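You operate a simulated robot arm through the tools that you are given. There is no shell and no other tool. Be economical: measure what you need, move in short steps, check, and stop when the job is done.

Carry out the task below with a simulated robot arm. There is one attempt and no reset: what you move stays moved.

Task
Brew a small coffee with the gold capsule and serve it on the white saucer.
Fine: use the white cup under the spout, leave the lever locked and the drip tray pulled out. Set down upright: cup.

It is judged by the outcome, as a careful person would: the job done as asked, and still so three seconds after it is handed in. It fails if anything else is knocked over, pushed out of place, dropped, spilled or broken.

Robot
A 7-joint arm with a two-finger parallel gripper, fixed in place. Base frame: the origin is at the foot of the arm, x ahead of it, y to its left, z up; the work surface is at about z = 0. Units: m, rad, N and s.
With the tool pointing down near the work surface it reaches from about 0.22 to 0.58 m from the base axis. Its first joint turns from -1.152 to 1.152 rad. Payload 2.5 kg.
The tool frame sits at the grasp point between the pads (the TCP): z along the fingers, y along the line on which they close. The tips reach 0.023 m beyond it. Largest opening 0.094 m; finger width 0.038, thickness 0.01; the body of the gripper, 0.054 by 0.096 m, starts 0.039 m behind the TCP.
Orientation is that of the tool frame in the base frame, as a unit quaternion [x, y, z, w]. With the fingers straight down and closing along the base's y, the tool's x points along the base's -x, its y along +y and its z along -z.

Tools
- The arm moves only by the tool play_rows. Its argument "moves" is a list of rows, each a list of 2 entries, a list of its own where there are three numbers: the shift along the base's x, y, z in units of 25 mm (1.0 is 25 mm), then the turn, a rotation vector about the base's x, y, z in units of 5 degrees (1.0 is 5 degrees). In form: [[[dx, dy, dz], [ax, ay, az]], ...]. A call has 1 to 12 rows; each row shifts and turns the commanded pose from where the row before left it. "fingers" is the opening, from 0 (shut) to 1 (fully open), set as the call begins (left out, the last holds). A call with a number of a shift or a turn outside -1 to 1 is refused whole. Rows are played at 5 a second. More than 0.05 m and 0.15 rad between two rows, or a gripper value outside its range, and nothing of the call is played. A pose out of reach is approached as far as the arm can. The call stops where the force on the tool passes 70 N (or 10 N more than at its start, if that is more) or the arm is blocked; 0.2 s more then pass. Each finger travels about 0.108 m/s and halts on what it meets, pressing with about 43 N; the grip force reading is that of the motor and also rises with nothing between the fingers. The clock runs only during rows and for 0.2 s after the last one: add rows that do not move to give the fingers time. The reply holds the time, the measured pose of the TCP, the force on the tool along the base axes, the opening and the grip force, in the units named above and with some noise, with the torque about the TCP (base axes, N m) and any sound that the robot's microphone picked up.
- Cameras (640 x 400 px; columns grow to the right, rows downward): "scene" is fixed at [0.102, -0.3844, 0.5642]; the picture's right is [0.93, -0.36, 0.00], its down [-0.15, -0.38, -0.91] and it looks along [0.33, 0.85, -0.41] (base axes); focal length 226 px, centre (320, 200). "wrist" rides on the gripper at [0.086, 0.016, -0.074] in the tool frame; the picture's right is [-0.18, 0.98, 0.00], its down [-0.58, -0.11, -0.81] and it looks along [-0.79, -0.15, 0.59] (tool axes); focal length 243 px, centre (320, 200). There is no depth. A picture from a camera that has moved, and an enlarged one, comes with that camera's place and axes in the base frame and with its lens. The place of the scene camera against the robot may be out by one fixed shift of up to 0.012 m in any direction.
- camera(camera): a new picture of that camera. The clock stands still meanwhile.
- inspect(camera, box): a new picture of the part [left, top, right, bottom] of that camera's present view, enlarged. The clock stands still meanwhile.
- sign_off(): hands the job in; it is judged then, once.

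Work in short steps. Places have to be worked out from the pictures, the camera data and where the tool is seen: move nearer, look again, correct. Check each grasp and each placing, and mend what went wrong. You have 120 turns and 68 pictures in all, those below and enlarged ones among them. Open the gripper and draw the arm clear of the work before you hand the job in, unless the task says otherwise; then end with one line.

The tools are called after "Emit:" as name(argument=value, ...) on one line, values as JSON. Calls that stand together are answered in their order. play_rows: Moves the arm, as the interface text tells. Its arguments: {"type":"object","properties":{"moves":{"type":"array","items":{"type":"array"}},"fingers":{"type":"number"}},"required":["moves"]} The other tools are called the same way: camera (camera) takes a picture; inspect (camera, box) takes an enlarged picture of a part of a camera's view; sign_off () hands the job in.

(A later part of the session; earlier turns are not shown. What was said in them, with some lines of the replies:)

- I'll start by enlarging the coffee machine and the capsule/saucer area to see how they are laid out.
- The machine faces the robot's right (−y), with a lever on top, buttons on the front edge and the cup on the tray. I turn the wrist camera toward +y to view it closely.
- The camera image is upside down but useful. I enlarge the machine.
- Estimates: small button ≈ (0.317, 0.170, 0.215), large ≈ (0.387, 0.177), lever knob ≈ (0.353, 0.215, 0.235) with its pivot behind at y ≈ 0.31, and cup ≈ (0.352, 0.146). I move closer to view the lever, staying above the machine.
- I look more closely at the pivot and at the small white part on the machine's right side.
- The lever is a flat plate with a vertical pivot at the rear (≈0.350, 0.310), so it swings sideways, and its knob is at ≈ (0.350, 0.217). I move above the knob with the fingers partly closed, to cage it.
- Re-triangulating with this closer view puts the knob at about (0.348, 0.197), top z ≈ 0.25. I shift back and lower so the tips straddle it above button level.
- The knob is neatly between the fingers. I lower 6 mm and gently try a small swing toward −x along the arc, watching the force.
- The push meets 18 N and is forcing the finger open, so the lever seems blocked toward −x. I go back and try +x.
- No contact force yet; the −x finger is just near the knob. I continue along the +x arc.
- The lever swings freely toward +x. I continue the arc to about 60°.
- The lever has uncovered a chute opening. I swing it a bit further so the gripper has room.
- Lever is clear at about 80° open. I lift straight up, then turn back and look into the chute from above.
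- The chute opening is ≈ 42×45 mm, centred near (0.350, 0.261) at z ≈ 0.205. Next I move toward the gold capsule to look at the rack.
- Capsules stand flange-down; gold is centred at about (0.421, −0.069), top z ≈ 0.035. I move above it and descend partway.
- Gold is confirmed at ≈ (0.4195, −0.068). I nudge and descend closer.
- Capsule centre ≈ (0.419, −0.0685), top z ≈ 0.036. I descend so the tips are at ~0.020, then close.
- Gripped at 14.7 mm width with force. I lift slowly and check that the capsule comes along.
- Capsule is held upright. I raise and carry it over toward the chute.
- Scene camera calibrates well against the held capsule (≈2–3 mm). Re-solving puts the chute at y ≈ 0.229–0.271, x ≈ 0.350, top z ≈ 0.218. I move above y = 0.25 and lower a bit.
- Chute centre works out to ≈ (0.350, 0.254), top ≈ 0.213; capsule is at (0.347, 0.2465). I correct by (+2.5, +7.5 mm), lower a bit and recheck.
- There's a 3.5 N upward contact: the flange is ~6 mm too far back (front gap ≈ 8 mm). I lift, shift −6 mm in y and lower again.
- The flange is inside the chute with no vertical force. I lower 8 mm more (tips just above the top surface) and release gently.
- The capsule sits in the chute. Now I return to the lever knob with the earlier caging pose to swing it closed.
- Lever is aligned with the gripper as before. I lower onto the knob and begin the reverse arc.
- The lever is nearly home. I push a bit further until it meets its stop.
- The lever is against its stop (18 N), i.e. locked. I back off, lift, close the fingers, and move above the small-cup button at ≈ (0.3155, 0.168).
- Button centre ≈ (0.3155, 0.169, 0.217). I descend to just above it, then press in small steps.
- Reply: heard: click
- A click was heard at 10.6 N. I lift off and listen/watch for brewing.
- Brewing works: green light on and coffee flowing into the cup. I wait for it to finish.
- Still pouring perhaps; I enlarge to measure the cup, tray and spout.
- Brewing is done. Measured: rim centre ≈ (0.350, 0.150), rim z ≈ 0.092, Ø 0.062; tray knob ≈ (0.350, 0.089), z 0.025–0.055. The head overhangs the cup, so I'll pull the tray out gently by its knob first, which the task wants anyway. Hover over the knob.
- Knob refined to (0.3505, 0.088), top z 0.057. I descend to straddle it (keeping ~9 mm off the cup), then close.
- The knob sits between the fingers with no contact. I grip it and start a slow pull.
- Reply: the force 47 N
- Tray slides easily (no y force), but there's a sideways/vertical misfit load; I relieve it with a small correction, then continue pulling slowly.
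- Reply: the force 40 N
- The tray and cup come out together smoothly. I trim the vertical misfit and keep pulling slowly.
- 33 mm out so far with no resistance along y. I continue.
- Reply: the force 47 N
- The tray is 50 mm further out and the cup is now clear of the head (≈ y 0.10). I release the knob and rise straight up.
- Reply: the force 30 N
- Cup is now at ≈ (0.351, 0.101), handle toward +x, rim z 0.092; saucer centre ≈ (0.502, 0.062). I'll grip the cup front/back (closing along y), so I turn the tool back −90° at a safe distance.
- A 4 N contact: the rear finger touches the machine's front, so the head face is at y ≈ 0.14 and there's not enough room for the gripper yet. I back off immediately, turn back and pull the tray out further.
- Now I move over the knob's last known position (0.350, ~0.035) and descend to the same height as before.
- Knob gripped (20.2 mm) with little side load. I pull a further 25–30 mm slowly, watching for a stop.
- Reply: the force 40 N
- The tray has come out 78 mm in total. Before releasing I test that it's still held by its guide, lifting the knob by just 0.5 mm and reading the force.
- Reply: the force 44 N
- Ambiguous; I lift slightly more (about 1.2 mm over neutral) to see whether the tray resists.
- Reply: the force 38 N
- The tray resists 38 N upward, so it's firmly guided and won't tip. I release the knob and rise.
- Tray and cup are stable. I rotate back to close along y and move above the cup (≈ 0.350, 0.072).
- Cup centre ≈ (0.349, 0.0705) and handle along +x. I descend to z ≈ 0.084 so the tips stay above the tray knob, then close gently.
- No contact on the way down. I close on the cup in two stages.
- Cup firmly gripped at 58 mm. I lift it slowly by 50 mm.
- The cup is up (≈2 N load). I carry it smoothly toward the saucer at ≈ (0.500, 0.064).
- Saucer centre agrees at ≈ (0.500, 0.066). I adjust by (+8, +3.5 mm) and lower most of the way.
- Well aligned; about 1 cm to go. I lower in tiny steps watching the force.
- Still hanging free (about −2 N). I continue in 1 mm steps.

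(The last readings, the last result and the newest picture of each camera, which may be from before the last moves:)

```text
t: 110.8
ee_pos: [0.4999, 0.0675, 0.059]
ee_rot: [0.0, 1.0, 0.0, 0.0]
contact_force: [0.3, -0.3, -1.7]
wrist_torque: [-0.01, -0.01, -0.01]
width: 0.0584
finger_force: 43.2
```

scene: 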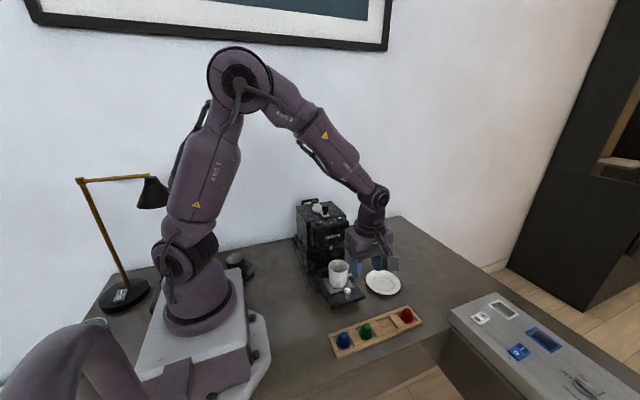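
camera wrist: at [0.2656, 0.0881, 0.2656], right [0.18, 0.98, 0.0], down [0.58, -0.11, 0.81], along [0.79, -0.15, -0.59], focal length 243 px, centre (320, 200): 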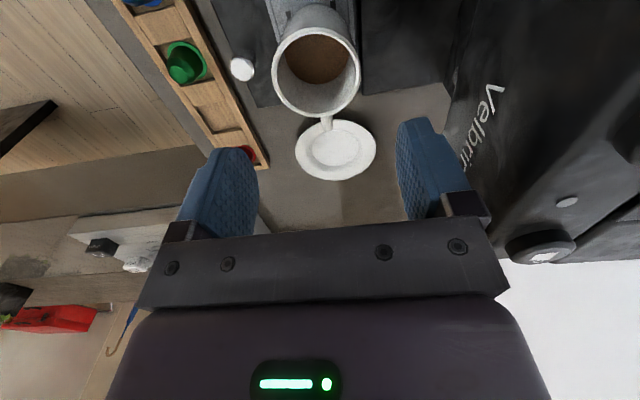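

Emit:
play_rows(moves=[[[0, 0, -0.04], [0, 0, 0]], [[0, 0, 0], [0, 0, 0]]])

Emit:
play_rows(moves=[[[0, 0, -0.04], [0, 0, 0]], [[0, 0, 0], [0, 0, 0]]])

Emit:
play_rows(moves=[[[0, 0, -0.04], [0, 0, 0]], [[0, 0, 0], [0, 0, 0]]])

```text
t: 111.4
ee_pos: [0.5, 0.0677, 0.0582]
ee_rot: [-0.001, 1.0, 0.0, 0.0]
contact_force: [-0.6, -1.2, -2.3]
wrist_torque: [0.01, 0.01, 0.01]
width: 0.0584
finger_force: 42.9
```

```text
t: 112.0
ee_pos: [0.4995, 0.0666, 0.0575]
ee_rot: [0.0, 1.0, -0.001, 0.0]
contact_force: [0.0, -0.5, -1.5]
wrist_torque: [-0.02, 0.01, -0.01]
width: 0.0585
finger_force: 43.2
```

```text
t: 112.6
ee_pos: [0.4992, 0.0677, 0.0563]
ee_rot: [0.0, 1.0, 0.0, 0.0]
contact_force: [-0.1, -1.2, -1.7]
wrist_torque: [-0.01, 0.03, 0.02]
width: 0.0584
finger_force: 42.9
```

No contact yet; I spend one picture to see the remaining gap.

Emit:
inspect(camera="scene", box=[355, 245, 415, 305])

```text
6.67 times, centred on (385, 275) of scene
camera zoom: at [0.102, -0.3844, 0.5642], right [0.93, -0.36, 0.0], down [-0.15, -0.38, -0.91], along [0.33, 0.85, -0.41], focal length 1507 px, centre (-113, -300)
```

zoom: 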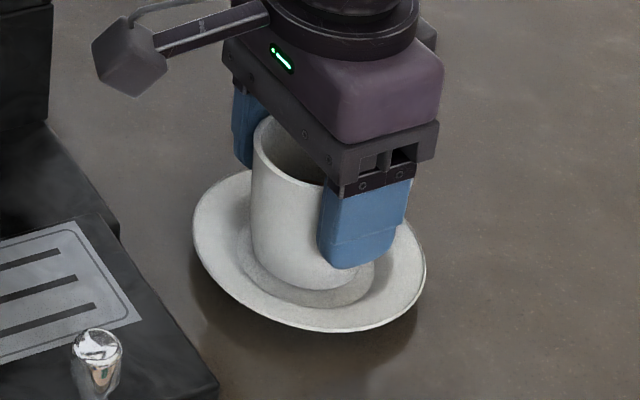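

The cup is nearly in the well, centred; a few millimetres remain. I continue in 1 mm steps.

Emit:
play_rows(moves=[[[0, 0, -0.04], [0, 0, 0]], [[0, 0, 0], [0, 0, 0]]])

Emit:
play_rows(moves=[[[0, 0, -0.04], [0, 0, 0]], [[0, 0, 0], [0, 0, 0]]])

Emit:
play_rows(moves=[[[0, 0, -0.04], [0, 0, 0]], [[0, 0, 0], [0, 0, 0]]])

```text
t: 113.2
ee_pos: [0.5, 0.0676, 0.0562]
ee_rot: [0.0, 1.0, 0.0, 0.001]
contact_force: [-2.5, 0.0, 9.7]
wrist_torque: [0.22, 0.13, 0.08]
width: 0.0582
finger_force: 43.3
```

```text
t: 113.8
ee_pos: [0.5009, 0.0668, 0.056]
ee_rot: [0.001, 1.0, 0.0, 0.002]
contact_force: [-4.5, -2.5, 20.4]
wrist_torque: [0.18, 0.14, 0.05]
width: 0.0585
finger_force: 43.4
```

```text
t: 114.4
ee_pos: [0.5013, 0.0666, 0.0539]
ee_rot: [0.001, 1.0, 0.0, 0.002]
contact_force: [-1.2, -5.5, 26.3]
wrist_torque: [-0.01, -0.01, -0.05]
width: 0.0585
finger_force: 43.2
```

Contact made (26 N now, slightly pressed). I ease up ~1.5 mm to relax, then open the fingers just enough and rise straight up.

Emit:
play_rows(moves=[[[0, 0, 0.04], [0, 0, 0]], [[0, 0, 0.03], [0, 0, 0]], [[0, 0, 0], [0, 0, 0]]])

```text
t: 115.2
ee_pos: [0.4984, 0.068, 0.0548]
ee_rot: [-0.001, 1.0, 0.001, 0.0]
contact_force: [3.5, 1.0, 11.3]
wrist_torque: [0.14, -0.39, -0.04]
width: 0.0586
finger_force: 43.1
```

Emit:
play_rows(moves=[[[0, 0, 0.015], [0, 0, 0]], [[0, 0, 0], [0, 0, 0]]])

Emit:
play_rows(moves=[[[0, 0, 0], [0, 0, 0]], [[0, 0, 0], [0, 0, 0]], [[0, 0, 0], [0, 0, 0]]], fingers=0.8)

Emit:
inspect(camera="scene", box=[355, 245, 415, 305])

```text
t: 115.8
ee_pos: [0.4984, 0.0675, 0.0553]
ee_rot: [0.0, 1.0, 0.0, -0.002]
contact_force: [-0.8, 3.0, 7.6]
wrist_torque: [0.23, -0.12, 0.06]
width: 0.0583
finger_force: 43.1
```

```text
t: 116.6
ee_pos: [0.4994, 0.0668, 0.0552]
ee_rot: [0.0, 1.0, -0.001, 0.0]
contact_force: [-0.1, -0.7, -0.5]
wrist_torque: [-0.01, 0.02, 0.02]
width: 0.0752
finger_force: 0.1
```

```text
6.67 times, centred on (385, 275) of scene
camera zoom: at [0.102, -0.3844, 0.5642], right [0.93, -0.36, 0.0], down [-0.15, -0.38, -0.91], along [0.33, 0.85, -0.41], focal length 1507 px, centre (-113, -300)
```

zoom: 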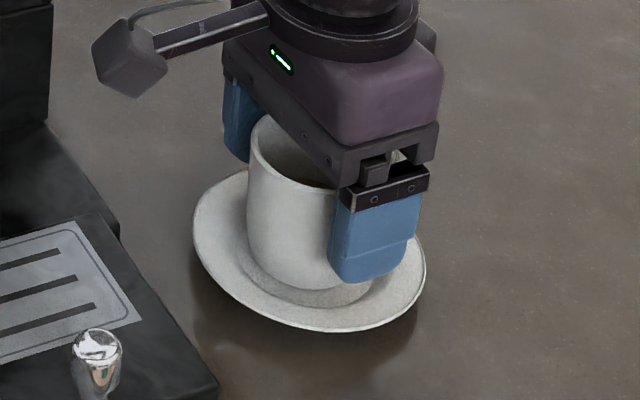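

The cup stands upright on the saucer and the fingers are clear. I rise straight up and withdraw.

Emit:
play_rows(moves=[[[0, 0, 0.3], [0, 0, 0]], [[0, 0, 0.5], [0, 0, 0]], [[0, 0, 0.8], [0, 0, 0]], [[0, 0, 1], [0, 0, 0]], [[0, 0, 1], [0, 0, 0]], [[0, 0, 1], [0, 0, 0]], [[0, 0, 1], [0, 0, 0]], [[0, 0, 1], [0, 0, 0]], [[-0.5, -0.5, 1], [0, 0, 0]], [[-1, -0.5, 1], [0, 0, 0]], [[-1, -0.5, 1], [0, 0, 0]], [[-1, -0.5, 0], [0, 0, 0]]])

Emit:
inspect(camera="scene", box=[285, 185, 445, 355])

```text
t: 119.2
ee_pos: [0.4126, 0.0174, 0.2924]
ee_rot: [0.0, 1.0, 0.0, 0.0]
contact_force: [0.4, 0.1, 0.0]
wrist_torque: [-0.02, 0.0, 0.0]
width: 0.0754
finger_force: 0.2
```

```text
2.35 times, centred on (365, 270) of scene
camera zoom: at [0.102, -0.3844, 0.5642], right [0.93, -0.36, 0.0], down [-0.15, -0.38, -0.91], along [0.33, 0.85, -0.41], focal length 532 px, centre (214, 35)
```

zoom: 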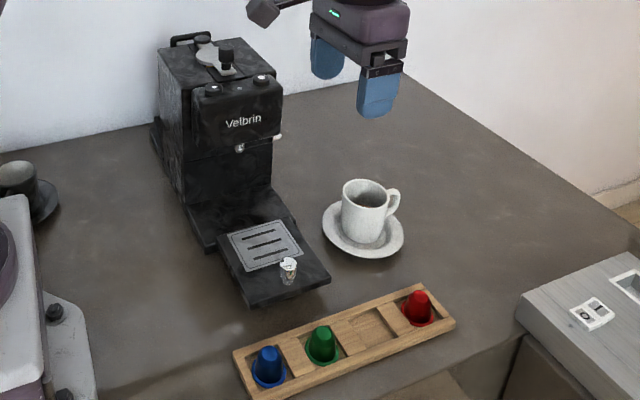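

The final picture shows the cup upright on the white saucer, the lever locked, the tray pulled out, everything else in place and the arm clear. I hand in.

Emit:
sign_off()

```text
The job is handed in.
```

I brewed a small coffee with the gold capsule, and the white cup is upright on the white saucer. The lever is locked, the drip tray is pulled out, and the arm is clear.
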